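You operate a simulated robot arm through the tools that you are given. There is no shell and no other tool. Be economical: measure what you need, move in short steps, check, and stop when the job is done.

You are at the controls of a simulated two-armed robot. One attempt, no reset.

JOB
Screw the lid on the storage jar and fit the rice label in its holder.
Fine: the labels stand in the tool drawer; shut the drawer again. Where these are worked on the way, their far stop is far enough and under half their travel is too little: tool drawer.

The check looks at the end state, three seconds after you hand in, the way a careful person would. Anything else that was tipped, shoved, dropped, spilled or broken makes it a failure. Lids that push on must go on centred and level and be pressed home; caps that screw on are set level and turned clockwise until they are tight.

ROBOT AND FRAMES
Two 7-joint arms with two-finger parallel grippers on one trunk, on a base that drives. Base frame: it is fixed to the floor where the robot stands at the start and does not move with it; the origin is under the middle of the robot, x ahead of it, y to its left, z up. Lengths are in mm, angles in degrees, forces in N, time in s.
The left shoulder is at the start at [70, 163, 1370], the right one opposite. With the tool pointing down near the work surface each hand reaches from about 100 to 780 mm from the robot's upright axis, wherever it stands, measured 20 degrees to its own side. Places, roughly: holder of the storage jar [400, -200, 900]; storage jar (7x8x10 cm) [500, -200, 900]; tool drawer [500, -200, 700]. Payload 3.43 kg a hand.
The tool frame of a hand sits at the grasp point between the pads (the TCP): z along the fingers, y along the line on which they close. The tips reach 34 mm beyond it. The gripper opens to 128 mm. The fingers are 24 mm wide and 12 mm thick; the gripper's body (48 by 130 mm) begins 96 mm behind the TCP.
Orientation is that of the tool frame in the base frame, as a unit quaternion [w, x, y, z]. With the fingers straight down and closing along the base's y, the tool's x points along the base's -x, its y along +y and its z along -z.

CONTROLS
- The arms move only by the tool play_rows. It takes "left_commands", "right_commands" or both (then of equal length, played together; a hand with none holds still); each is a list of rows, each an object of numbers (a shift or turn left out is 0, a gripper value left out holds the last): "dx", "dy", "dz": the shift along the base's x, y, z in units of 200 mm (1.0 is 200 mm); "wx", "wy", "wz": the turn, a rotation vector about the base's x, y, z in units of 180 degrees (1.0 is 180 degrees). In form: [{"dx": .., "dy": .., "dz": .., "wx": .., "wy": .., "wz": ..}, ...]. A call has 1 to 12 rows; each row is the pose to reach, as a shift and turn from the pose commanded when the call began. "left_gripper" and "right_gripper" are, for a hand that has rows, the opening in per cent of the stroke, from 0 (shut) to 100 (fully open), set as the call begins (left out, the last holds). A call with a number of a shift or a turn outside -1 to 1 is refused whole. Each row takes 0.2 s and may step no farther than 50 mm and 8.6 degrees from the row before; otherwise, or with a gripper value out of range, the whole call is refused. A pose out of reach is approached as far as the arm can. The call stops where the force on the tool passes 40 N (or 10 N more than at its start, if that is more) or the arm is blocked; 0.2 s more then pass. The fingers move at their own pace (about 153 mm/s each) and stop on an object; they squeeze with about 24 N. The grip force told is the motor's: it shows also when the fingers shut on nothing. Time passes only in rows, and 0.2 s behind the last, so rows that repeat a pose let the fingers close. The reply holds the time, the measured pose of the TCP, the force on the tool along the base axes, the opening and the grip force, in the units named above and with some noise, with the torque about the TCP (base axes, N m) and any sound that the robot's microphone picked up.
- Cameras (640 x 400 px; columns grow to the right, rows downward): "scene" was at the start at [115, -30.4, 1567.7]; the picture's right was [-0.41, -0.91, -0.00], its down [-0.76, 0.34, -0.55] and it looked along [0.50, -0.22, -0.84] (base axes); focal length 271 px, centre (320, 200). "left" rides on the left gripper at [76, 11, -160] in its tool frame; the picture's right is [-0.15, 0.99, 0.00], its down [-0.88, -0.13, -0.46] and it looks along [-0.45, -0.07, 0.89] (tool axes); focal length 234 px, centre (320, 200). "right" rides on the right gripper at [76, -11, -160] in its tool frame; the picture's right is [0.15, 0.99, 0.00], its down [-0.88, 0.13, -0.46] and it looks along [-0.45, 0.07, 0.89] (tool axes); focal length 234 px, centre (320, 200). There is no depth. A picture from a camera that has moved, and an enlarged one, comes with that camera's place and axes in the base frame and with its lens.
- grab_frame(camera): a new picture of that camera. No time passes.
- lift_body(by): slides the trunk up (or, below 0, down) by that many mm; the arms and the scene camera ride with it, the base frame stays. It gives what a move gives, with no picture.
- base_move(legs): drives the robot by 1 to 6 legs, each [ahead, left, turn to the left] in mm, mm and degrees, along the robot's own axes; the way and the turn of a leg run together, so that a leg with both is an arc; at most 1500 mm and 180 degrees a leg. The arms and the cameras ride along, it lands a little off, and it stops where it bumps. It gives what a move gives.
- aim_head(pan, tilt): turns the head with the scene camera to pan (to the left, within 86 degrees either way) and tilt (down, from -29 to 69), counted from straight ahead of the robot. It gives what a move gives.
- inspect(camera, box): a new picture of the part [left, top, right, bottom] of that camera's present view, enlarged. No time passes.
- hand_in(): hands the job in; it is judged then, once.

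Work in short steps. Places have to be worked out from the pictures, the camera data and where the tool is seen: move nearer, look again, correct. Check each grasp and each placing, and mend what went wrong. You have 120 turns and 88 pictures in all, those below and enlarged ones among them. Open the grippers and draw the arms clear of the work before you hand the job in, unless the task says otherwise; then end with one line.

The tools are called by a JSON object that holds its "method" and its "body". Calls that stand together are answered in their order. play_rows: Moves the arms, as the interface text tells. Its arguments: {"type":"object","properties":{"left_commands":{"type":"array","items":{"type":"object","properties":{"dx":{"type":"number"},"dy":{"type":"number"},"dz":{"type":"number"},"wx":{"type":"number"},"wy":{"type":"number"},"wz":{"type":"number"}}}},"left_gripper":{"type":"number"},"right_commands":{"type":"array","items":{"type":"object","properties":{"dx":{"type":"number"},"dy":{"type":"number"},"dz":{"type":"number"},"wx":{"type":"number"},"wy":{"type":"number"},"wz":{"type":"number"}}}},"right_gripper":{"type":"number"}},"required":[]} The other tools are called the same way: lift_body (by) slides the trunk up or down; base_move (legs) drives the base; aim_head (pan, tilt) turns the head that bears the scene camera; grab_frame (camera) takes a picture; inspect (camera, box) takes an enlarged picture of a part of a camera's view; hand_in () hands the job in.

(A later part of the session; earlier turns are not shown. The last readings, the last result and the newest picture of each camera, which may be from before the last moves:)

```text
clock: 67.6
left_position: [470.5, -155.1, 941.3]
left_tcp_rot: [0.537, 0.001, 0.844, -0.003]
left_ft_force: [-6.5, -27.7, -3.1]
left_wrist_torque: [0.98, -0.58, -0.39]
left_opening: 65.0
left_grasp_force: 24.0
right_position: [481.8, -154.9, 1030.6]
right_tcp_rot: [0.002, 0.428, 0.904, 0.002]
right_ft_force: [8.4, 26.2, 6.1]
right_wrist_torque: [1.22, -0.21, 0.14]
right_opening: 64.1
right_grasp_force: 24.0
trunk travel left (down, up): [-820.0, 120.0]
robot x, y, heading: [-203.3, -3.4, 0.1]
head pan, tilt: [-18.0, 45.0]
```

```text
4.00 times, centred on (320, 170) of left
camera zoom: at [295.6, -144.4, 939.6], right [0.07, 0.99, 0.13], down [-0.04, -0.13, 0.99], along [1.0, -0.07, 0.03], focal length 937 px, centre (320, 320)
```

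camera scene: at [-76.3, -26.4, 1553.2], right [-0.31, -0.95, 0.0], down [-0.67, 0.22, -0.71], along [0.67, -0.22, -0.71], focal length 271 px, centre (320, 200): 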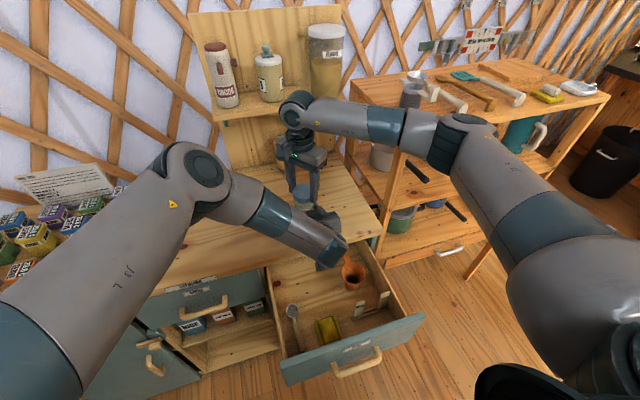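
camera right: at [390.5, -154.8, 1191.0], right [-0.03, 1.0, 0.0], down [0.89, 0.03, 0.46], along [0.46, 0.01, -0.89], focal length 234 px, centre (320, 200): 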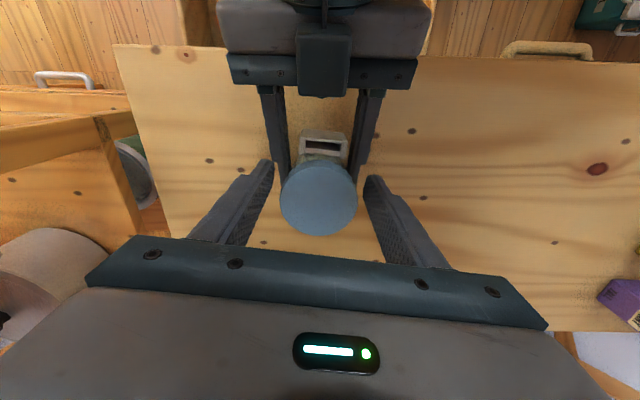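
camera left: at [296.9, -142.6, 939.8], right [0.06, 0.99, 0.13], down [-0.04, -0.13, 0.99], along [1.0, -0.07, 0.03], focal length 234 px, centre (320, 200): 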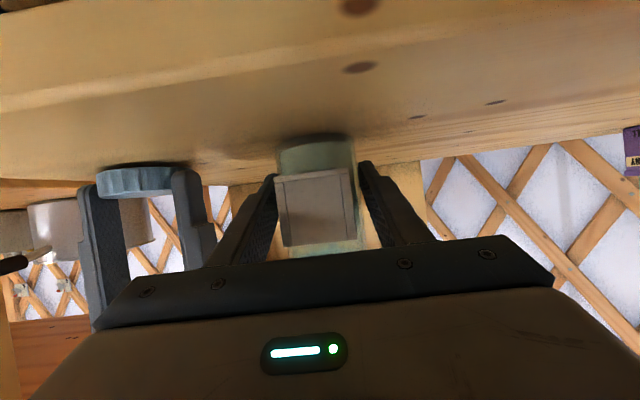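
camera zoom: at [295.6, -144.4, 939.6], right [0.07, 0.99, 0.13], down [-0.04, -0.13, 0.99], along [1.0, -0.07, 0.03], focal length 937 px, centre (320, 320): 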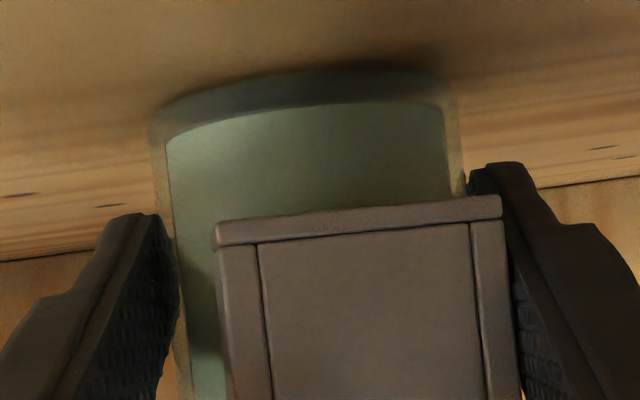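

The jar itself turned ~20° until its holder stopped against the left finger – now it's blocked from turning further, which helps. I open the right hand, rotate back to +38° and look.

{"method": "play_rows", "body": {"right_commands": [{"dz": 0}, {"dz": 0}], "right_gripper": 62}}

{"method": "play_rows", "body": {"right_commands": [{"wz": 0.045}, {"wz": 0.09}, {"wz": 0.135}, {"wz": 0.18}, {"wz": 0.225}, {"wz": 0.27}, {"wz": 0.315}, {"wz": 0.36}, {"wz": 0.405}, {"wz": 0.45}, {"wz": 0.485}, {"wz": 0.485}]}}

{"method": "inspect", "body": {"camera": "right", "box": [240, 120, 400, 220]}}

{"method": "inspect", "body": {"camera": "scene", "box": [272, 165, 336, 205]}}

```text
clock: 68.2
left_position: [474.1, -151.7, 940.0]
left_tcp_rot: [0.538, -0.002, 0.843, 0.001]
left_ft_force: [-3.6, 0.2, -1.4]
left_wrist_torque: [0.06, -0.17, 0.07]
left_opening: 64.3
left_grasp_force: 23.1
right_position: [479.6, -158.3, 1028.6]
right_tcp_rot: [0.001, 0.428, 0.904, -0.002]
right_ft_force: [3.4, 1.6, 0.4]
right_wrist_torque: [0.03, -0.08, -0.07]
right_opening: 81.1
right_grasp_force: 1.7
trunk travel left (down, up): [-820.0, 120.0]
robot x, y, heading: [-207.1, -5.9, 0.2]
head pan, tilt: [-18.0, 45.0]
```

```text
clock: 70.8
left_position: [473.3, -153.5, 939.9]
left_tcp_rot: [0.538, -0.001, 0.843, 0.0]
left_ft_force: [1.0, 0.0, 1.2]
left_wrist_torque: [0.06, 0.0, -0.01]
left_opening: 64.3
left_grasp_force: 23.5
right_position: [480.0, -154.5, 1028.1]
right_tcp_rot: [0.002, -0.316, 0.949, 0.001]
right_ft_force: [-0.4, 0.1, -1.3]
right_wrist_torque: [0.01, 0.0, -0.02]
right_opening: 79.1
right_grasp_force: 0.0
trunk travel left (down, up): [-820.0, 120.0]
robot x, y, heading: [-205.1, 5.1, 0.1]
head pan, tilt: [-18.0, 45.0]
```

```text
4.00 times, centred on (320, 170) of right
camera zoom: at [426.2, -210.6, 1188.4], right [-0.71, 0.7, 0.0], down [0.63, 0.63, 0.46], along [0.32, 0.33, -0.89], focal length 937 px, centre (320, 320)
```

zoom: 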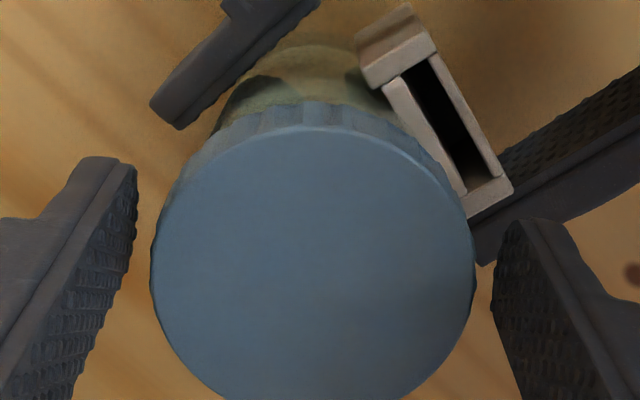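

```text
10.00 times, centred on (304, 185) of scene
camera zoom: at [-76.2, -26.1, 1553.2], right [-0.31, -0.95, 0.0], down [-0.67, 0.22, -0.71], along [0.67, -0.22, -0.71], focal length 2709 px, centre (480, 350)
```

zoom: 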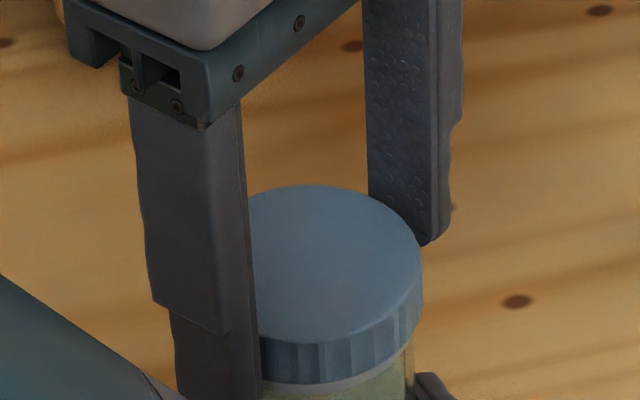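

The hand camera and the force pattern agree that the lid axis is ~4 mm ahead of the hand axis. Shift (2.8, 2.1) mm, then close.

{"method": "play_rows", "body": {"right_commands": [{"dx": 0.014, "dy": 0.0105}, {"dx": 0.014, "dy": 0.0105}]}}

{"method": "play_rows", "body": {"right_commands": [{"dz": 0}, {"dz": 0}, {"dz": 0}], "right_gripper": 0}}

```text
clock: 71.4
left_position: [472.0, -154.1, 940.1]
left_tcp_rot: [0.537, -0.001, 0.843, -0.001]
left_ft_force: [0.6, 0.4, 1.8]
left_wrist_torque: [0.06, 0.06, -0.01]
left_opening: 64.2
left_grasp_force: 23.8
right_position: [483.0, -153.1, 1030.1]
right_tcp_rot: [0.001, -0.315, 0.949, 0.001]
right_ft_force: [-0.9, 0.9, 0.1]
right_wrist_torque: [-0.03, 0.0, 0.02]
right_opening: 79.4
right_grasp_force: 0.0
trunk travel left (down, up): [-820.0, 120.0]
robot x, y, heading: [-206.5, -1.0, 0.0]
head pan, tilt: [-18.0, 45.0]
```

```text
clock: 72.2
left_position: [473.0, -152.8, 938.8]
left_tcp_rot: [0.537, -0.001, 0.843, -0.001]
left_ft_force: [-10.3, 6.8, 6.1]
left_wrist_torque: [-0.31, -0.25, 0.13]
left_opening: 64.2
left_grasp_force: 23.8
right_position: [484.7, -153.0, 1029.6]
right_tcp_rot: [0.002, -0.315, 0.949, 0.0]
right_ft_force: [10.2, -7.8, -2.2]
right_wrist_torque: [-0.28, -0.67, -0.07]
right_opening: 64.8
right_grasp_force: 24.0
trunk travel left (down, up): [-820.0, 120.0]
robot x, y, heading: [-204.2, -0.7, -0.1]
head pan, tilt: [-18.0, 45.0]
```

Ease the closing load (dx +1.2, dy -0.9) and turn clockwise 40°.

{"method": "play_rows", "body": {"right_commands": [{"dx": 0.006, "dy": -0.0045, "dz": -0.003}, {"dx": 0.006, "dy": -0.0045, "dz": -0.003, "wz": -0.044}, {"dx": 0.006, "dy": -0.0045, "dz": -0.004, "wz": -0.088}, {"dx": 0.006, "dy": -0.0045, "dz": -0.005, "wz": -0.132}, {"dx": 0.006, "dy": -0.0045, "dz": -0.006, "wz": -0.176}, {"dx": 0.006, "dy": -0.0045, "dz": -0.007, "wz": -0.22}]}}

```text
clock: 73.6
left_position: [473.7, -153.8, 940.0]
left_tcp_rot: [0.537, 0.0, 0.844, -0.001]
left_ft_force: [0.0, 1.6, -2.7]
left_wrist_torque: [0.08, 0.04, -0.77]
left_opening: 63.8
left_grasp_force: 23.9
right_position: [485.1, -154.6, 1028.1]
right_tcp_rot: [0.001, 0.025, 1.0, -0.001]
right_ft_force: [0.5, -1.3, 2.8]
right_wrist_torque: [-0.25, -0.05, 0.83]
right_opening: 64.8
right_grasp_force: 24.1
trunk travel left (down, up): [-820.0, 120.0]
robot x, y, heading: [-202.1, 1.8, -0.2]
head pan, tilt: [-18.0, 45.0]
```

Very clean now: no side force, torque 0.83 N·m. Continue clockwise.

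{"method": "play_rows", "body": {"right_commands": [{"wz": -0.044}, {"wz": -0.088, "dz": -0.001}, {"wz": -0.132, "dz": -0.002}, {"wz": -0.176, "dz": -0.003}, {"wz": -0.22, "dz": -0.004}, {"wz": -0.25, "dz": -0.004}]}}

{"method": "inspect", "body": {"camera": "right", "box": [240, 120, 400, 220]}}

```text
clock: 75.0
left_position: [473.3, -154.1, 939.2]
left_tcp_rot: [0.537, -0.001, 0.843, -0.001]
left_ft_force: [0.9, -0.8, -0.3]
left_wrist_torque: [-0.02, 0.1, -0.01]
left_opening: 64.0
left_grasp_force: 24.2
right_position: [484.5, -152.8, 1027.8]
right_tcp_rot: [0.001, 0.407, 0.913, -0.001]
right_ft_force: [-0.9, 0.7, 1.6]
right_wrist_torque: [0.19, 0.0, 0.01]
right_opening: 65.0
right_grasp_force: 23.9
trunk travel left (down, up): [-820.0, 120.0]
robot x, y, heading: [-202.6, 1.6, -0.1]
head pan, tilt: [-18.0, 45.0]
```

```text
4.00 times, centred on (320, 170) of right
camera zoom: at [425.5, -105.0, 1186.7], right [0.64, 0.77, 0.0], down [0.69, -0.57, 0.46], along [0.35, -0.29, -0.89], focal length 937 px, centre (320, 320)
```

zoom: 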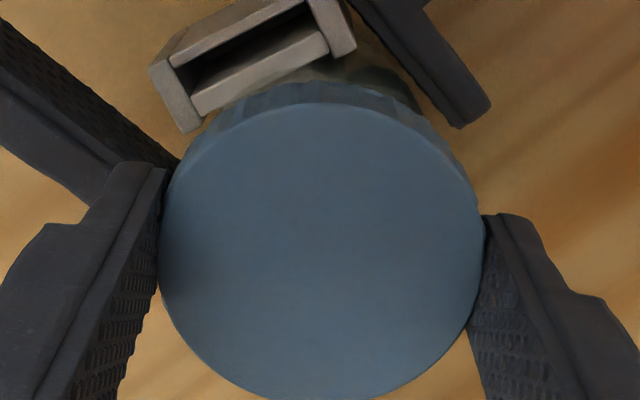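

Torque fell to zero at the end; I regrasp and turn again to see whether it is tight.

{"method": "play_rows", "body": {"right_commands": [{"dz": 0}, {"dz": 0}], "right_gripper": 62}}

{"method": "play_rows", "body": {"right_commands": [{"wz": 0.045}, {"wz": 0.09}, {"wz": 0.135}, {"wz": 0.18}, {"wz": 0.225}, {"wz": 0.27}, {"wz": 0.315}, {"wz": 0.36}, {"wz": 0.405}, {"wz": 0.44}, {"wz": 0.47}, {"wz": 0.47}]}}

{"method": "play_rows", "body": {"right_commands": [{"dz": 0}, {"dz": 0}, {"dz": 0}], "right_gripper": 0}}

```text
clock: 75.6
left_position: [473.7, -152.9, 938.8]
left_tcp_rot: [0.537, 0.0, 0.844, -0.001]
left_ft_force: [1.5, 0.0, 0.4]
left_wrist_torque: [0.05, 0.01, -0.02]
left_opening: 64.3
left_grasp_force: 24.2
right_position: [484.7, -153.7, 1027.1]
right_tcp_rot: [0.001, 0.406, 0.914, -0.001]
right_ft_force: [-0.6, -0.4, -1.0]
right_wrist_torque: [0.01, -0.01, -0.03]
right_opening: 79.6
right_grasp_force: 0.0
trunk travel left (down, up): [-820.0, 120.0]
robot x, y, heading: [-204.5, -4.4, 0.1]
head pan, tilt: [-18.0, 45.0]
```

```text
clock: 78.2
left_position: [472.7, -152.3, 938.7]
left_tcp_rot: [0.537, -0.002, 0.844, 0.0]
left_ft_force: [0.4, 0.5, 1.2]
left_wrist_torque: [0.04, 0.04, -0.01]
left_opening: 64.4
left_grasp_force: 24.1
right_position: [485.5, -152.5, 1027.4]
right_tcp_rot: [0.003, -0.315, 0.949, 0.001]
right_ft_force: [0.3, -0.3, -0.2]
right_wrist_torque: [-0.04, 0.0, 0.02]
right_opening: 79.3
right_grasp_force: 0.0
trunk travel left (down, up): [-820.0, 120.0]
robot x, y, heading: [-206.7, -0.3, 0.1]
head pan, tilt: [-18.0, 45.0]
```

```text
clock: 79.0
left_position: [472.9, -153.3, 939.8]
left_tcp_rot: [0.537, 0.0, 0.843, -0.001]
left_ft_force: [3.3, -2.3, -1.7]
left_wrist_torque: [0.36, 0.08, -0.11]
left_opening: 64.2
left_grasp_force: 24.0
right_position: [483.6, -154.1, 1027.6]
right_tcp_rot: [0.001, -0.316, 0.949, 0.001]
right_ft_force: [-2.4, 1.5, 1.3]
right_wrist_torque: [-0.21, 0.14, 0.06]
right_opening: 64.6
right_grasp_force: 24.1
trunk travel left (down, up): [-820.0, 120.0]
robot x, y, heading: [-204.2, 1.0, 0.2]
head pan, tilt: [-18.0, 45.0]
```

Nearly load-free grasp. Turn clockwise again in two parts.

{"method": "play_rows", "body": {"right_commands": [{"wz": -0.044}, {"wz": -0.088}, {"wz": -0.132, "dz": -0.002}, {"wz": -0.176, "dz": -0.003}, {"wz": -0.22, "dz": -0.004}]}}

{"method": "play_rows", "body": {"right_commands": [{"wz": -0.044}, {"wz": -0.088}, {"wz": -0.132, "dz": -0.002}, {"wz": -0.176, "dz": -0.003}, {"wz": -0.22, "dz": -0.004}]}}

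{"method": "inspect", "body": {"camera": "left", "box": [240, 140, 400, 240]}}

```text
clock: 80.2
left_position: [472.6, -154.4, 939.5]
left_tcp_rot: [0.537, 0.0, 0.843, -0.001]
left_ft_force: [1.3, -6.4, -0.2]
left_wrist_torque: [0.67, 0.06, -0.86]
left_opening: 64.1
left_grasp_force: 23.9
right_position: [484.3, -153.4, 1026.2]
right_tcp_rot: [0.001, 0.026, 1.0, 0.0]
right_ft_force: [-1.4, 6.3, 0.5]
right_wrist_torque: [-0.02, 0.04, 0.76]
right_opening: 65.2
right_grasp_force: 23.6
trunk travel left (down, up): [-820.0, 120.0]
robot x, y, heading: [-203.5, -2.7, 0.0]
head pan, tilt: [-18.0, 45.0]
```

```text
clock: 81.4
left_position: [473.0, -153.2, 938.7]
left_tcp_rot: [0.537, -0.001, 0.843, -0.001]
left_ft_force: [-3.7, -8.6, -0.7]
left_wrist_torque: [0.46, -0.07, -0.11]
left_opening: 64.2
left_grasp_force: 23.8
right_position: [485.5, -153.6, 1026.0]
right_tcp_rot: [0.001, 0.363, 0.932, 0.0]
right_ft_force: [4.0, 6.8, 1.5]
right_wrist_torque: [0.21, -0.17, 0.01]
right_opening: 65.0
right_grasp_force: 23.8
trunk travel left (down, up): [-820.0, 120.0]
robot x, y, heading: [-203.2, 2.0, 0.2]
head pan, tilt: [-18.0, 45.0]
```

```text
4.00 times, centred on (320, 190) of left
camera zoom: at [296.6, -143.2, 939.5], right [0.06, 0.99, 0.13], down [-0.04, -0.13, 0.99], along [1.0, -0.07, 0.03], focal length 937 px, centre (320, 240)
```

zoom: 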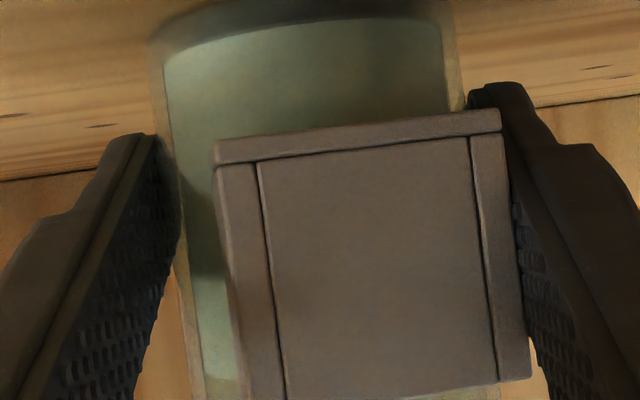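

Torque rises to 0.8 then drops – perhaps slipping once tight. I open the hand and look at the lid's seat on the jar.

{"method": "play_rows", "body": {"right_commands": [{"dz": 0}, {"dz": 0}], "right_gripper": 62}}

{"method": "inspect", "body": {"camera": "scene", "box": [272, 165, 336, 205]}}

{"method": "inspect", "body": {"camera": "left", "box": [240, 180, 400, 280]}}

```text
clock: 82.0
left_position: [473.8, -152.7, 940.2]
left_tcp_rot: [0.538, -0.002, 0.843, 0.0]
left_ft_force: [1.1, 0.5, -0.6]
left_wrist_torque: [0.12, 0.01, 0.0]
left_opening: 64.3
left_grasp_force: 24.6
right_position: [484.5, -154.6, 1025.8]
right_tcp_rot: [0.002, 0.363, 0.932, 0.0]
right_ft_force: [-0.2, 0.4, -0.7]
right_wrist_torque: [-0.03, 0.02, -0.03]
right_opening: 79.7
right_grasp_force: 0.0
trunk travel left (down, up): [-820.0, 120.0]
robot x, y, heading: [-204.2, 2.1, 0.1]
head pan, tilt: [-18.0, 45.0]
```

```text
10.00 times, centred on (304, 185) of scene
camera zoom: at [-76.3, -26.2, 1553.2], right [-0.31, -0.95, 0.0], down [-0.67, 0.22, -0.71], along [0.67, -0.22, -0.71], focal length 2709 px, centre (480, 350)
```

zoom: 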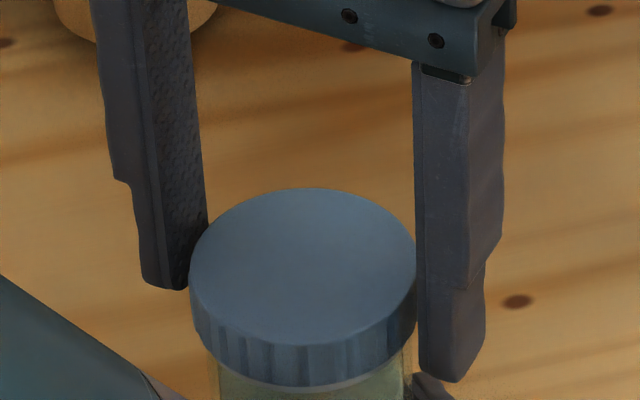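

```text
4.00 times, centred on (320, 230) of left
camera zoom: at [297.4, -142.5, 939.5], right [0.06, 0.99, 0.13], down [-0.04, -0.13, 0.99], along [1.0, -0.06, 0.03], focal length 937 px, centre (320, 80)
```

zoom: 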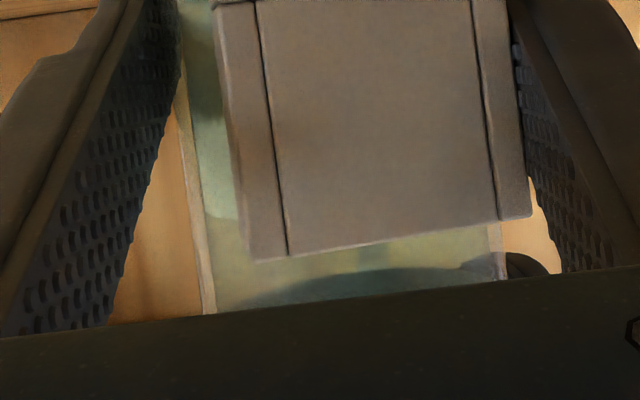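

The lid has come down ~1.6 mm in total and the gap band shrinks, so the thread is biting. I continue ratcheting.

{"method": "play_rows", "body": {"right_commands": [{"wz": 0.045}, {"wz": 0.09}, {"wz": 0.135}, {"wz": 0.18}, {"wz": 0.225}, {"wz": 0.27}, {"wz": 0.315}, {"wz": 0.36}, {"wz": 0.4}, {"wz": 0.443}, {"wz": 0.443}]}}

{"method": "play_rows", "body": {"right_commands": [{"dz": 0}, {"dz": 0}, {"dz": 0}], "right_gripper": 0}}

{"method": "play_rows", "body": {"right_commands": [{"wz": -0.044}, {"wz": -0.088}, {"wz": -0.132, "dz": -0.001}, {"wz": -0.176, "dz": -0.002}, {"wz": -0.22, "dz": -0.003}, {"wz": -0.264, "dz": -0.004}, {"wz": -0.308, "dz": -0.004}, {"wz": -0.352, "dz": -0.004}, {"wz": -0.396, "dz": -0.004}, {"wz": -0.44, "dz": -0.004}, {"wz": -0.47, "dz": -0.004}]}}

```text
clock: 84.4
left_position: [473.1, -152.9, 939.5]
left_tcp_rot: [0.537, -0.001, 0.843, -0.001]
left_ft_force: [0.4, 1.3, 1.9]
left_wrist_torque: [0.12, -0.02, 0.0]
left_opening: 64.1
left_grasp_force: 24.3
right_position: [484.6, -153.9, 1026.4]
right_tcp_rot: [0.002, -0.321, 0.947, 0.0]
right_ft_force: [0.8, -0.3, 0.6]
right_wrist_torque: [-0.01, 0.0, 0.01]
right_opening: 79.3
right_grasp_force: 0.0
trunk travel left (down, up): [-820.0, 120.0]
robot x, y, heading: [-205.0, -1.1, 0.1]
head pan, tilt: [-18.0, 45.0]
```

```text
clock: 85.2
left_position: [472.3, -152.8, 939.2]
left_tcp_rot: [0.537, -0.001, 0.843, -0.001]
left_ft_force: [0.1, 0.9, 1.4]
left_wrist_torque: [0.18, 0.04, -0.07]
left_opening: 64.0
left_grasp_force: 23.8
right_position: [483.5, -153.8, 1025.9]
right_tcp_rot: [0.002, -0.32, 0.947, 0.002]
right_ft_force: [1.3, -1.4, 0.6]
right_wrist_torque: [-0.14, -0.1, 0.11]
right_opening: 65.0
right_grasp_force: 24.0
trunk travel left (down, up): [-820.0, 120.0]
robot x, y, heading: [-202.6, -0.1, 0.2]
head pan, tilt: [-18.0, 45.0]
```

```text
clock: 87.6
left_position: [473.7, -152.6, 940.4]
left_tcp_rot: [0.538, 0.0, 0.843, -0.002]
left_ft_force: [-0.2, -0.5, -0.4]
left_wrist_torque: [0.19, -0.06, -1.2]
left_opening: 65.6
left_grasp_force: 23.7
right_position: [484.2, -154.2, 1024.9]
right_tcp_rot: [0.001, 0.402, 0.916, 0.001]
right_ft_force: [-0.8, -0.5, 0.9]
right_wrist_torque: [-0.04, 0.09, 1.22]
right_opening: 64.3
right_grasp_force: 24.2
trunk travel left (down, up): [-820.0, 120.0]
robot x, y, heading: [-207.7, -2.2, -0.1]
head pan, tilt: [-18.0, 45.0]
```

Torque up to 1.22 N·m. One more ratchet to confirm tightness.

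{"method": "play_rows", "body": {"right_commands": [{"dz": 0}, {"dz": 0}], "right_gripper": 62}}

{"method": "play_rows", "body": {"right_commands": [{"wz": 0.045}, {"wz": 0.09}, {"wz": 0.135}, {"wz": 0.18}, {"wz": 0.225}, {"wz": 0.27}, {"wz": 0.315}, {"wz": 0.36}, {"wz": 0.4}, {"wz": 0.44}, {"wz": 0.47}, {"wz": 0.47}]}}

{"method": "play_rows", "body": {"right_commands": [{"dz": 0}, {"dz": 0}, {"dz": 0}], "right_gripper": 0}}

{"method": "play_rows", "body": {"right_commands": [{"wz": -0.044}, {"wz": -0.088}, {"wz": -0.132, "dz": -0.001}, {"wz": -0.176, "dz": -0.002}, {"wz": -0.22, "dz": -0.003}]}}

{"method": "play_rows", "body": {"right_commands": [{"wz": -0.044}, {"wz": -0.088}, {"wz": -0.132, "dz": -0.001}, {"wz": -0.176, "dz": -0.001}, {"wz": -0.22, "dz": -0.001}]}}

```text
clock: 88.2
left_position: [475.1, -153.1, 940.2]
left_tcp_rot: [0.538, -0.002, 0.843, 0.0]
left_ft_force: [0.3, 0.4, 0.3]
left_wrist_torque: [0.0, 0.01, -0.02]
left_opening: 64.3
left_grasp_force: 24.2
right_position: [485.4, -153.8, 1024.4]
right_tcp_rot: [0.0, 0.402, 0.915, -0.001]
right_ft_force: [-0.2, -0.3, 0.7]
right_wrist_torque: [-0.01, -0.04, -0.02]
right_opening: 79.2
right_grasp_force: 0.1
trunk travel left (down, up): [-820.0, 120.0]
robot x, y, heading: [-202.5, -1.4, 0.0]
head pan, tilt: [-18.0, 45.0]
```

```text
clock: 90.8
left_position: [472.7, -153.3, 939.2]
left_tcp_rot: [0.538, 0.0, 0.843, -0.002]
left_ft_force: [0.4, 0.6, 1.6]
left_wrist_torque: [0.12, -0.02, -0.04]
left_opening: 64.2
left_grasp_force: 23.6
right_position: [486.7, -153.1, 1024.3]
right_tcp_rot: [0.001, -0.32, 0.947, 0.0]
right_ft_force: [-0.8, -0.2, -0.6]
right_wrist_torque: [-0.01, 0.01, 0.0]
right_opening: 79.3
right_grasp_force: 0.1
trunk travel left (down, up): [-820.0, 120.0]
robot x, y, heading: [-203.5, 0.4, 0.1]
head pan, tilt: [-18.0, 45.0]
```

```text
clock: 91.6
left_position: [472.0, -152.9, 940.2]
left_tcp_rot: [0.537, 0.0, 0.844, -0.001]
left_ft_force: [9.1, -7.4, -3.9]
left_wrist_torque: [0.6, 0.31, -0.12]
left_opening: 64.2
left_grasp_force: 24.6
right_position: [485.8, -153.7, 1024.5]
right_tcp_rot: [0.0, -0.32, 0.947, 0.001]
right_ft_force: [-10.1, 7.0, 2.6]
right_wrist_torque: [0.04, 0.55, 0.06]
right_opening: 65.1
right_grasp_force: 24.0
trunk travel left (down, up): [-820.0, 120.0]
robot x, y, heading: [-203.9, -0.0, 0.0]
head pan, tilt: [-18.0, 45.0]
```

```text
clock: 92.8
left_position: [472.7, -152.2, 940.5]
left_tcp_rot: [0.538, -0.002, 0.843, 0.0]
left_ft_force: [-1.5, 7.6, 1.0]
left_wrist_torque: [-0.09, -0.04, -0.9]
left_opening: 66.8
left_grasp_force: 23.6
right_position: [484.0, -153.5, 1022.6]
right_tcp_rot: [0.002, 0.022, 1.0, -0.001]
right_ft_force: [1.8, -6.5, 2.8]
right_wrist_torque: [-0.22, -0.15, 1.04]
right_opening: 64.6
right_grasp_force: 24.0
trunk travel left (down, up): [-820.0, 120.0]
robot x, y, heading: [-204.0, 1.7, 0.3]
head pan, tilt: [-18.0, 45.0]
```

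```text
clock: 94.0
left_position: [474.2, -153.6, 940.1]
left_tcp_rot: [0.537, -0.001, 0.843, 0.0]
left_ft_force: [3.3, 10.8, -2.3]
left_wrist_torque: [-0.84, 0.15, -0.72]
left_opening: 65.9
left_grasp_force: 23.6
right_position: [484.7, -153.3, 1022.1]
right_tcp_rot: [0.001, 0.358, 0.934, -0.001]
right_ft_force: [-2.4, -10.7, -0.3]
right_wrist_torque: [-0.15, 0.01, 0.89]
right_opening: 64.1
right_grasp_force: 24.1
trunk travel left (down, up): [-820.0, 120.0]
robot x, y, heading: [-207.9, -3.3, 0.2]
head pan, tilt: [-18.0, 45.0]
```

Torque ~1 N·m throughout now. Check the seating and whether the jar has turned.

{"method": "play_rows", "body": {"right_commands": [{"dz": 0}, {"dz": 0}], "right_gripper": 62}}

{"method": "inspect", "body": {"camera": "scene", "box": [272, 165, 336, 205]}}

{"method": "inspect", "body": {"camera": "right", "box": [240, 120, 400, 220]}}

```text
clock: 94.6
left_position: [473.0, -153.7, 940.2]
left_tcp_rot: [0.538, -0.001, 0.843, 0.0]
left_ft_force: [-0.2, -0.9, 0.1]
left_wrist_torque: [0.04, -0.03, -0.02]
left_opening: 64.1
left_grasp_force: 23.7
right_position: [484.8, -152.1, 1023.1]
right_tcp_rot: [0.001, 0.358, 0.934, 0.001]
right_ft_force: [-0.4, -0.1, 0.2]
right_wrist_torque: [-0.01, 0.0, -0.02]
right_opening: 79.1
right_grasp_force: 0.1
trunk travel left (down, up): [-820.0, 120.0]
robot x, y, heading: [-206.8, -4.8, 0.0]
head pan, tilt: [-18.0, 45.0]
```

```text
10.00 times, centred on (304, 185) of scene
camera zoom: at [-76.3, -26.4, 1553.2], right [-0.31, -0.95, 0.0], down [-0.67, 0.22, -0.71], along [0.67, -0.22, -0.71], focal length 2709 px, centre (480, 350)
```

zoom: 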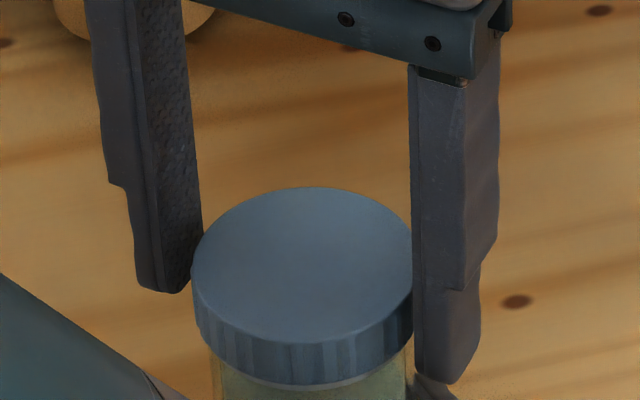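

```text
4.00 times, centred on (320, 170) of right
camera zoom: at [421.0, -111.3, 1183.5], right [0.55, 0.83, 0.0], down [0.74, -0.49, 0.46], along [0.38, -0.25, -0.89], focal length 937 px, centre (320, 320)
```

zoom: 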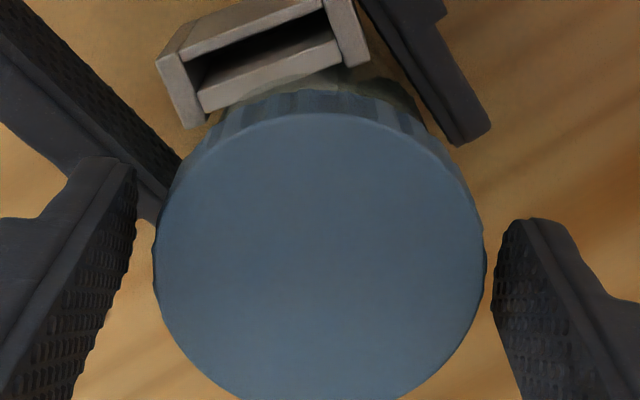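

The lid no longer descends, sits level and its gap is closed. One last short ratchet to confirm it is tight from the first degrees.

{"method": "play_rows", "body": {"right_commands": [{"wz": 0.045}, {"wz": 0.09}, {"wz": 0.135}, {"wz": 0.18}, {"wz": 0.225}, {"wz": 0.27}, {"wz": 0.27}]}}

{"method": "play_rows", "body": {"right_commands": [{"dz": 0}, {"dz": 0}, {"dz": 0}], "right_gripper": 0}}

{"method": "play_rows", "body": {"right_commands": [{"wz": -0.04}, {"wz": -0.08}]}}

{"method": "play_rows", "body": {"right_commands": [{"wz": -0.04}, {"wz": -0.08}]}}

{"method": "play_rows", "body": {"right_commands": [{"wz": -0.04}, {"wz": -0.08}]}}

```text
clock: 96.2
left_position: [472.9, -153.8, 940.6]
left_tcp_rot: [0.537, 0.0, 0.844, -0.001]
left_ft_force: [-1.1, -0.7, 1.3]
left_wrist_torque: [0.06, -0.01, 0.0]
left_opening: 64.2
left_grasp_force: 24.2
right_position: [486.1, -153.8, 1025.1]
right_tcp_rot: [0.001, -0.059, 0.998, 0.0]
right_ft_force: [0.0, 0.0, 0.4]
right_wrist_torque: [-0.02, 0.01, -0.02]
right_opening: 79.4
right_grasp_force: 0.1
trunk travel left (down, up): [-820.0, 120.0]
robot x, y, heading: [-207.4, -0.5, -0.2]
head pan, tilt: [-18.0, 45.0]
```

```text
clock: 97.0
left_position: [472.4, -154.0, 939.3]
left_tcp_rot: [0.537, -0.001, 0.843, -0.001]
left_ft_force: [1.0, -2.2, -0.2]
left_wrist_torque: [0.26, 0.04, -0.07]
left_opening: 64.1
left_grasp_force: 24.5
right_position: [484.7, -153.3, 1023.8]
right_tcp_rot: [0.001, -0.059, 0.998, 0.0]
right_ft_force: [-2.2, 3.3, -0.1]
right_wrist_torque: [0.01, 0.04, 0.05]
right_opening: 64.0
right_grasp_force: 23.8
trunk travel left (down, up): [-820.0, 120.0]
robot x, y, heading: [-205.8, 3.0, 0.0]
head pan, tilt: [-18.0, 45.0]
```

```text
clock: 97.6
left_position: [473.1, -153.6, 940.2]
left_tcp_rot: [0.537, -0.001, 0.844, -0.001]
left_ft_force: [-0.3, -3.5, 0.6]
left_wrist_torque: [0.35, -0.01, -0.77]
left_opening: 64.4
left_grasp_force: 24.4
right_position: [483.7, -154.2, 1024.4]
right_tcp_rot: [0.001, 0.07, 0.998, 0.001]
right_ft_force: [-0.4, 3.2, 1.0]
right_wrist_torque: [-0.07, 0.05, 0.74]
right_opening: 66.0
right_grasp_force: 24.1
trunk travel left (down, up): [-820.0, 120.0]
robot x, y, heading: [-204.6, -0.5, 0.2]
head pan, tilt: [-18.0, 45.0]
```

```text
clock: 98.2
left_position: [472.4, -154.3, 939.9]
left_tcp_rot: [0.537, -0.001, 0.843, -0.002]
left_ft_force: [-0.1, -8.8, -1.8]
left_wrist_torque: [0.57, 0.05, -0.59]
left_opening: 64.2
left_grasp_force: 24.0
right_position: [484.7, -153.2, 1024.9]
right_tcp_rot: [0.001, 0.193, 0.981, 0.001]
right_ft_force: [0.9, 7.0, 0.8]
right_wrist_torque: [0.09, 0.0, 0.48]
right_opening: 65.7
right_grasp_force: 24.2
trunk travel left (down, up): [-820.0, 120.0]
robot x, y, heading: [-204.6, 1.0, -0.1]
head pan, tilt: [-18.0, 45.0]
```

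```text
clock: 98.8
left_position: [472.9, -154.9, 939.8]
left_tcp_rot: [0.537, -0.001, 0.843, -0.001]
left_ft_force: [-1.5, -12.6, -3.0]
left_wrist_torque: [0.74, -0.05, -0.77]
left_opening: 64.7
left_grasp_force: 24.2
right_position: [483.7, -153.0, 1023.5]
right_tcp_rot: [0.001, 0.314, 0.949, 0.001]
right_ft_force: [2.0, 12.6, 2.4]
right_wrist_torque: [0.3, -0.05, 0.62]
right_opening: 64.3
right_grasp_force: 24.0
trunk travel left (down, up): [-820.0, 120.0]
robot x, y, heading: [-201.9, 1.1, 0.2]
head pan, tilt: [-18.0, 45.0]
```

Torque builds at once and the pads then slip on the ridges: lid is tight. I release and raise the right hand.

{"method": "play_rows", "body": {"right_commands": [{"dz": 0}, {"dz": 0}, {"dz": 0.1}, {"dz": 0.3}, {"dz": 0.5}, {"dz": 0.65}], "right_gripper": 70}}

{"method": "play_rows", "body": {"left_commands": [{"dx": 0}, {"dx": 0}, {"dx": 0}], "left_gripper": 100}}

{"method": "play_rows", "body": {"left_commands": [{"dx": -0.1, "dz": 0.047}, {"dx": -0.25, "dz": 0.117}, {"dx": -0.4, "dz": 0.187}, {"dx": -0.55, "dz": 0.257}, {"dx": -0.7, "dz": 0.35}, {"dx": -0.8, "dz": 0.5}]}}

{"method": "grab_frame", "body": {"camera": "right"}}

```text
clock: 100.2
left_position: [473.7, -154.6, 940.8]
left_tcp_rot: [0.538, 0.0, 0.843, -0.002]
left_ft_force: [-1.0, 0.5, 2.7]
left_wrist_torque: [0.15, 0.07, 0.04]
left_opening: 64.2
left_grasp_force: 23.9
right_position: [483.1, -152.8, 1155.5]
right_tcp_rot: [0.0, 0.313, 0.95, -0.001]
right_ft_force: [-0.2, -0.1, 0.6]
right_wrist_torque: [0.01, -0.01, 0.01]
right_opening: 89.8
right_grasp_force: 0.0
trunk travel left (down, up): [-820.0, 120.0]
robot x, y, heading: [-203.5, -3.0, 0.0]
head pan, tilt: [-18.0, 45.0]
```

```text
clock: 101.0
left_position: [473.7, -153.3, 940.5]
left_tcp_rot: [0.537, -0.001, 0.843, -0.001]
left_ft_force: [0.6, -0.1, 1.2]
left_wrist_torque: [0.0, 0.0, 0.02]
left_opening: 128.0
left_grasp_force: 0.1
right_position: [483.4, -154.1, 1154.0]
right_tcp_rot: [0.0, 0.314, 0.95, 0.0]
right_ft_force: [-0.3, -0.6, 0.4]
right_wrist_torque: [0.02, -0.02, -0.01]
right_opening: 89.8
right_grasp_force: 0.0
trunk travel left (down, up): [-820.0, 120.0]
robot x, y, heading: [-201.3, 2.8, 0.4]
head pan, tilt: [-18.0, 45.0]
```

```text
clock: 102.4
left_position: [312.0, -153.4, 1038.8]
left_tcp_rot: [0.538, -0.001, 0.843, 0.0]
left_ft_force: [0.6, 0.2, 0.4]
left_wrist_torque: [0.02, -0.01, 0.0]
left_opening: 127.7
left_grasp_force: 0.1
right_position: [483.4, -154.5, 1154.6]
right_tcp_rot: [0.001, 0.313, 0.95, 0.0]
right_ft_force: [0.0, 0.4, -0.7]
right_wrist_torque: [-0.01, -0.05, 0.01]
right_opening: 89.7
right_grasp_force: 0.1
trunk travel left (down, up): [-820.0, 120.0]
robot x, y, heading: [-204.4, 1.3, 0.1]
head pan, tilt: [-18.0, 45.0]
```

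```text
22 pictures are left
camera right: at [414.1, -117.6, 1314.1], right [0.47, 0.88, 0.0], down [0.78, -0.42, 0.46], along [0.4, -0.22, -0.89], focal length 234 px, centre (320, 200)
```

right: 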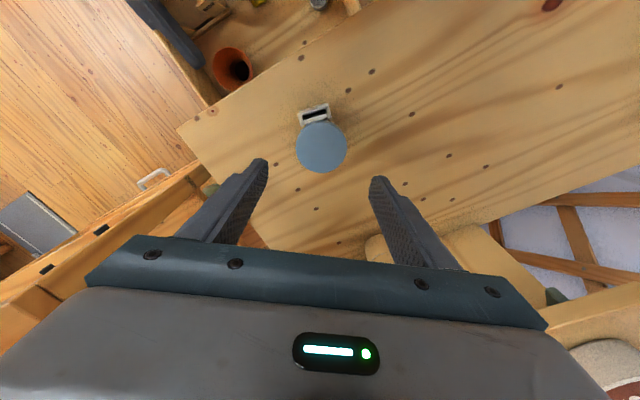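

Lid done. I measure the holder slot from this top view, and move the left arm out of the way.

{"method": "inspect", "body": {"camera": "right", "box": [272, 90, 368, 150]}}

{"method": "play_rows", "body": {"left_commands": [{"dx": -0.1, "dy": 0.15, "dz": 0.1}, {"dx": -0.2, "dy": 0.35, "dz": 0.2}, {"dx": -0.2, "dy": 0.55, "dz": 0.3}, {"dx": -0.2, "dy": 0.75, "dz": 0.4}, {"dx": -0.2, "dy": 0.95, "dz": 0.5}, {"dx": -0.2, "dy": 1.0, "dz": 0.5}]}}

```text
6.67 times, centred on (320, 120) of right
camera zoom: at [414.1, -117.6, 1314.1], right [0.47, 0.88, 0.0], down [0.78, -0.42, 0.46], along [0.4, -0.22, -0.89], focal length 1561 px, centre (320, 733)
```

zoom: 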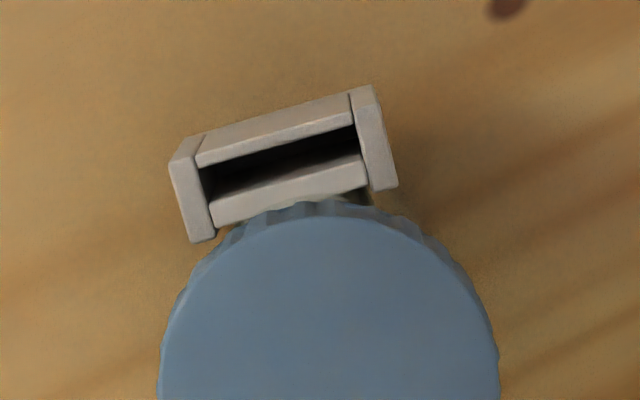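

```text
clock: 103.8
left_position: [287.7, 33.6, 1131.2]
left_tcp_rot: [0.537, 0.0, 0.843, -0.001]
left_ft_force: [-0.2, -1.0, -0.5]
left_wrist_torque: [-0.02, -0.01, -0.05]
left_opening: 128.1
left_grasp_force: 0.0
left hand out of reach, approached as far as the arm can: row 5, 6
right_position: [483.8, -154.7, 1153.9]
right_tcp_rot: [0.0, 0.313, 0.95, -0.001]
right_ft_force: [0.9, 0.1, 0.1]
right_wrist_torque: [0.01, 0.0, 0.07]
right_opening: 89.6
right_grasp_force: 0.1
trunk travel left (down, up): [-820.0, 120.0]
robot x, y, heading: [-206.5, 1.8, 0.2]
head pan, tilt: [-18.0, 45.0]
```

Slot centre ≈ (448, -145.5) at z≈973, slot turned -13° about z, 33 mm wide. Now the right hand returns to yaw 0 and goes over the RICE label.

{"method": "play_rows", "body": {"right_commands": [{"dx": -0.2, "dy": -0.05, "wz": 0.04}, {"dx": -0.4, "dy": -0.15, "wz": 0.08}, {"dx": -0.6, "dy": -0.25, "wz": 0.12}, {"dx": -0.8, "dy": -0.35, "wz": 0.16}, {"dx": -1.0, "dy": -0.44, "wz": 0.203}, {"dx": -1.0, "dy": -0.44, "wz": 0.203}], "right_gripper": 47}}

{"method": "play_rows", "body": {"right_commands": [{"dx": -0.2}, {"dx": -0.38, "dz": -0.1}, {"dx": -0.38, "dz": -0.3}, {"dx": -0.38, "dz": -0.5}, {"dx": -0.38, "dz": -0.7}, {"dx": -0.38, "dz": -0.9}, {"dx": -0.38, "dz": -1.0}, {"dx": -0.38, "dz": -1.0}]}}

{"method": "grab_frame", "body": {"camera": "right"}}

```text
clock: 105.2
left_position: [287.3, 34.2, 1131.1]
left_tcp_rot: [0.537, 0.0, 0.843, -0.002]
left_ft_force: [0.3, 0.6, -0.5]
left_wrist_torque: [-0.03, 0.01, -0.03]
left_opening: 127.8
left_grasp_force: 0.1
right_position: [284.2, -239.9, 1157.0]
right_tcp_rot: [0.001, -0.001, 1.0, 0.0]
right_ft_force: [0.4, -0.3, -0.2]
right_wrist_torque: [-0.04, -0.01, -0.04]
right_opening: 60.4
right_grasp_force: 0.1
trunk travel left (down, up): [-820.0, 120.0]
robot x, y, heading: [-203.0, -0.4, 0.0]
head pan, tilt: [-18.0, 45.0]
```

```text
clock: 107.0
left_position: [286.9, 33.3, 1131.9]
left_tcp_rot: [0.537, -0.001, 0.844, 0.0]
left_ft_force: [0.1, 0.3, 0.3]
left_wrist_torque: [-0.03, -0.02, -0.01]
left_opening: 128.0
left_grasp_force: 0.2
right_position: [207.7, -242.0, 951.0]
right_tcp_rot: [0.002, 0.0, 1.0, 0.0]
right_ft_force: [1.0, -1.3, 1.4]
right_wrist_torque: [-0.01, -0.01, 0.0]
right_opening: 60.0
right_grasp_force: 0.1
trunk travel left (down, up): [-820.0, 120.0]
robot x, y, heading: [-208.4, -0.7, 0.1]
head pan, tilt: [-18.0, 45.0]
```

```text
20 pictures are left
camera right: at [132.2, -254.5, 1110.0], right [-0.15, 0.99, 0.0], down [0.88, 0.13, 0.46], along [0.45, 0.07, -0.89], focal length 234 px, centre (320, 200)
```

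right: 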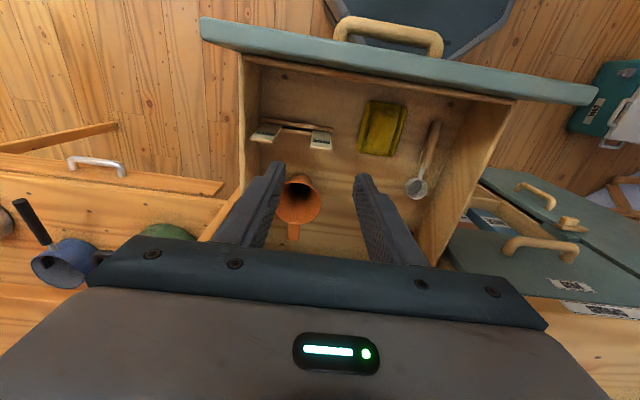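

I zoom on the label to refine its place.

{"method": "inspect", "body": {"camera": "right", "box": [240, 100, 368, 180]}}

```text
5.00 times, centred on (304, 140) of right
camera zoom: at [132.2, -254.5, 1110.0], right [-0.15, 0.99, 0.0], down [0.88, 0.13, 0.46], along [0.45, 0.07, -0.89], focal length 1171 px, centre (400, 500)
```

zoom: 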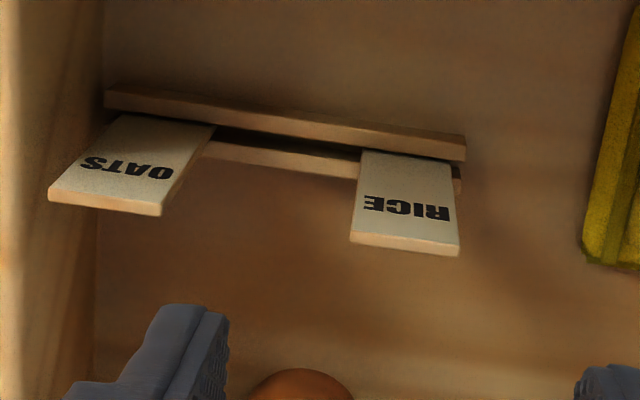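

RICE label: top at ≈(212, -240, 799), 29 mm wide. I descend with the label toward the pads' far edge (TCP x≈205.5) to z≈813 and close on its edges.

{"method": "play_rows", "body": {"right_commands": [{"dx": -0.011, "dy": 0.0075, "dz": -0.2}, {"dx": -0.011, "dy": 0.0075, "dz": -0.4}, {"dx": -0.011, "dy": 0.0075, "dz": -0.55}, {"dx": -0.011, "dy": 0.0075, "dz": -0.62}, {"dx": -0.011, "dy": 0.0075, "dz": -0.69}, {"dx": -0.011, "dy": 0.0075, "dz": -0.69}]}}

{"method": "inspect", "body": {"camera": "right", "box": [240, 120, 400, 220]}}

```text
clock: 108.4
left_position: [285.6, 32.9, 1132.0]
left_tcp_rot: [0.538, 0.0, 0.843, -0.001]
left_ft_force: [0.5, 0.1, -1.2]
left_wrist_torque: [0.02, -0.01, 0.03]
left_opening: 127.7
left_grasp_force: 0.0
right_position: [205.0, -241.1, 815.2]
right_tcp_rot: [0.001, 0.0, 1.0, -0.001]
right_ft_force: [-0.8, -0.3, -0.1]
right_wrist_torque: [0.01, -0.01, -0.02]
right_opening: 60.2
right_grasp_force: 0.0
trunk travel left (down, up): [-820.0, 120.0]
robot x, y, heading: [-203.9, -1.5, 0.1]
head pan, tilt: [-18.0, 45.0]
```

```text
4.00 times, centred on (320, 170) of right
camera zoom: at [128.8, -253.1, 974.6], right [-0.15, 0.99, 0.0], down [0.88, 0.13, 0.46], along [0.45, 0.07, -0.89], focal length 937 px, centre (320, 320)
```

zoom: 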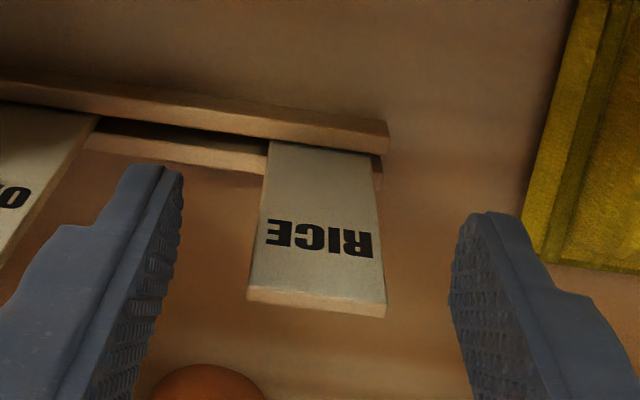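

Well placed. Close on the label.

{"method": "play_rows", "body": {"right_commands": [{"dz": 0}, {"dz": 0}, {"dz": 0}], "right_gripper": 0}}

{"method": "play_rows", "body": {"right_commands": [{"dz": 0.05}, {"dz": 0.15}, {"dz": 0.35}, {"dz": 0.6}, {"dz": 0.8}, {"dz": 1.0}]}}

{"method": "grab_frame", "body": {"camera": "right"}}

```text
clock: 109.2
left_position: [286.2, 34.1, 1132.2]
left_tcp_rot: [0.537, -0.001, 0.844, -0.001]
left_ft_force: [-0.3, -0.2, 0.9]
left_wrist_torque: [0.0, -0.04, 0.0]
left_opening: 127.9
left_grasp_force: 0.1
right_position: [205.8, -241.6, 814.9]
right_tcp_rot: [0.001, 0.0, 1.0, 0.0]
right_ft_force: [0.4, -0.2, -0.5]
right_wrist_torque: [0.01, -0.01, 0.0]
right_opening: 28.4
right_grasp_force: 24.3
trunk travel left (down, up): [-820.0, 120.0]
robot x, y, heading: [-199.5, 2.9, 0.3]
head pan, tilt: [-18.0, 45.0]
```

```text
clock: 110.6
left_position: [287.0, 34.1, 1131.1]
left_tcp_rot: [0.537, -0.001, 0.843, -0.001]
left_ft_force: [-0.6, -0.2, -0.2]
left_wrist_torque: [0.03, 0.02, -0.01]
left_opening: 128.1
left_grasp_force: 0.1
right_position: [203.0, -241.9, 1016.2]
right_tcp_rot: [0.001, 0.0, 1.0, 0.0]
right_ft_force: [0.2, 0.3, 0.5]
right_wrist_torque: [-0.01, 0.0, -0.02]
right_opening: 28.4
right_grasp_force: 23.2
trunk travel left (down, up): [-820.0, 120.0]
robot x, y, heading: [-206.9, 4.2, -0.1]
head pan, tilt: [-18.0, 45.0]
```

```text
17 pictures are left
camera right: at [128.1, -253.9, 1175.6], right [-0.15, 0.99, 0.0], down [0.88, 0.13, 0.46], along [0.45, 0.07, -0.89], focal length 234 px, centre (320, 200)
```

right: 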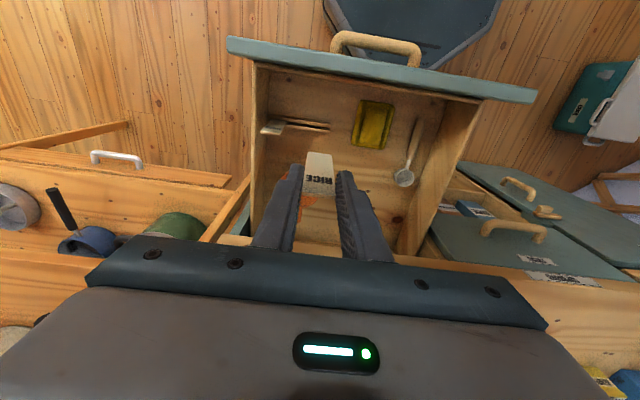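

Label held by its edges (28.4 mm). I raise it and carry it in front of the jar with -13° yaw, staying above the holder.

{"method": "play_rows", "body": {"right_commands": [{"dz": 0.2}, {"dx": 0.1, "dy": 0.03, "dz": 0.4}, {"dx": 0.3, "dy": 0.1, "dz": 0.6}, {"dx": 0.5, "dy": 0.2, "dz": 0.62, "wz": -0.024}, {"dx": 0.7, "dy": 0.3, "dz": 0.62, "wz": -0.048}, {"dx": 0.85, "dy": 0.4, "dz": 0.62, "wz": -0.072}, {"dx": 1.0, "dy": 0.47, "dz": 0.62, "wz": -0.072}, {"dx": 1.0, "dy": 0.47, "dz": 0.62, "wz": -0.072}]}}

{"method": "play_rows", "body": {"right_commands": [{"dx": 0.1, "dy": 0.01}, {"dx": 0.18, "dy": 0.018}, {"dx": 0.18, "dy": 0.018}]}}

{"method": "inspect", "body": {"camera": "scene", "box": [256, 130, 368, 200]}}

{"method": "inspect", "body": {"camera": "right", "box": [256, 110, 384, 190]}}

```text
refused: row 3 steps farther than a row can; nothing moved
```

```text
clock: 111.4
left_position: [285.8, 32.4, 1131.2]
left_tcp_rot: [0.538, -0.002, 0.843, 0.0]
left_ft_force: [0.5, 0.7, 0.4]
left_wrist_torque: [0.01, 0.01, -0.02]
left_opening: 128.1
left_grasp_force: 0.1
right_position: [243.0, -239.6, 1017.0]
right_tcp_rot: [0.002, 0.0, 1.0, 0.0]
right_ft_force: [0.2, -0.4, -0.1]
right_wrist_torque: [0.03, 0.01, 0.01]
right_opening: 28.3
right_grasp_force: 24.0
trunk travel left (down, up): [-820.0, 120.0]
robot x, y, heading: [-204.7, 0.3, -0.1]
head pan, tilt: [-18.0, 45.0]
```

```text
5.71 times, centred on (312, 165) of scene
camera zoom: at [-76.9, -26.6, 1553.2], right [-0.31, -0.95, 0.0], down [-0.67, 0.22, -0.71], along [0.67, -0.22, -0.71], focal length 1548 px, centre (366, 400)
```

zoom: 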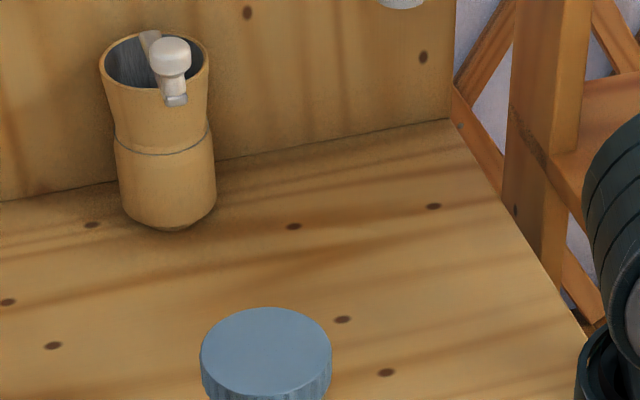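

```text
5.00 times, centred on (320, 150) of right
camera zoom: at [165.8, -250.8, 1175.5], right [-0.15, 0.99, 0.0], down [0.88, 0.13, 0.46], along [0.45, 0.07, -0.89], focal length 1171 px, centre (320, 450)
```

zoom: 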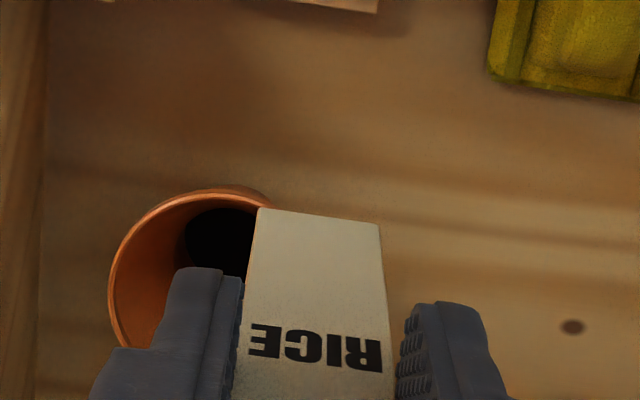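

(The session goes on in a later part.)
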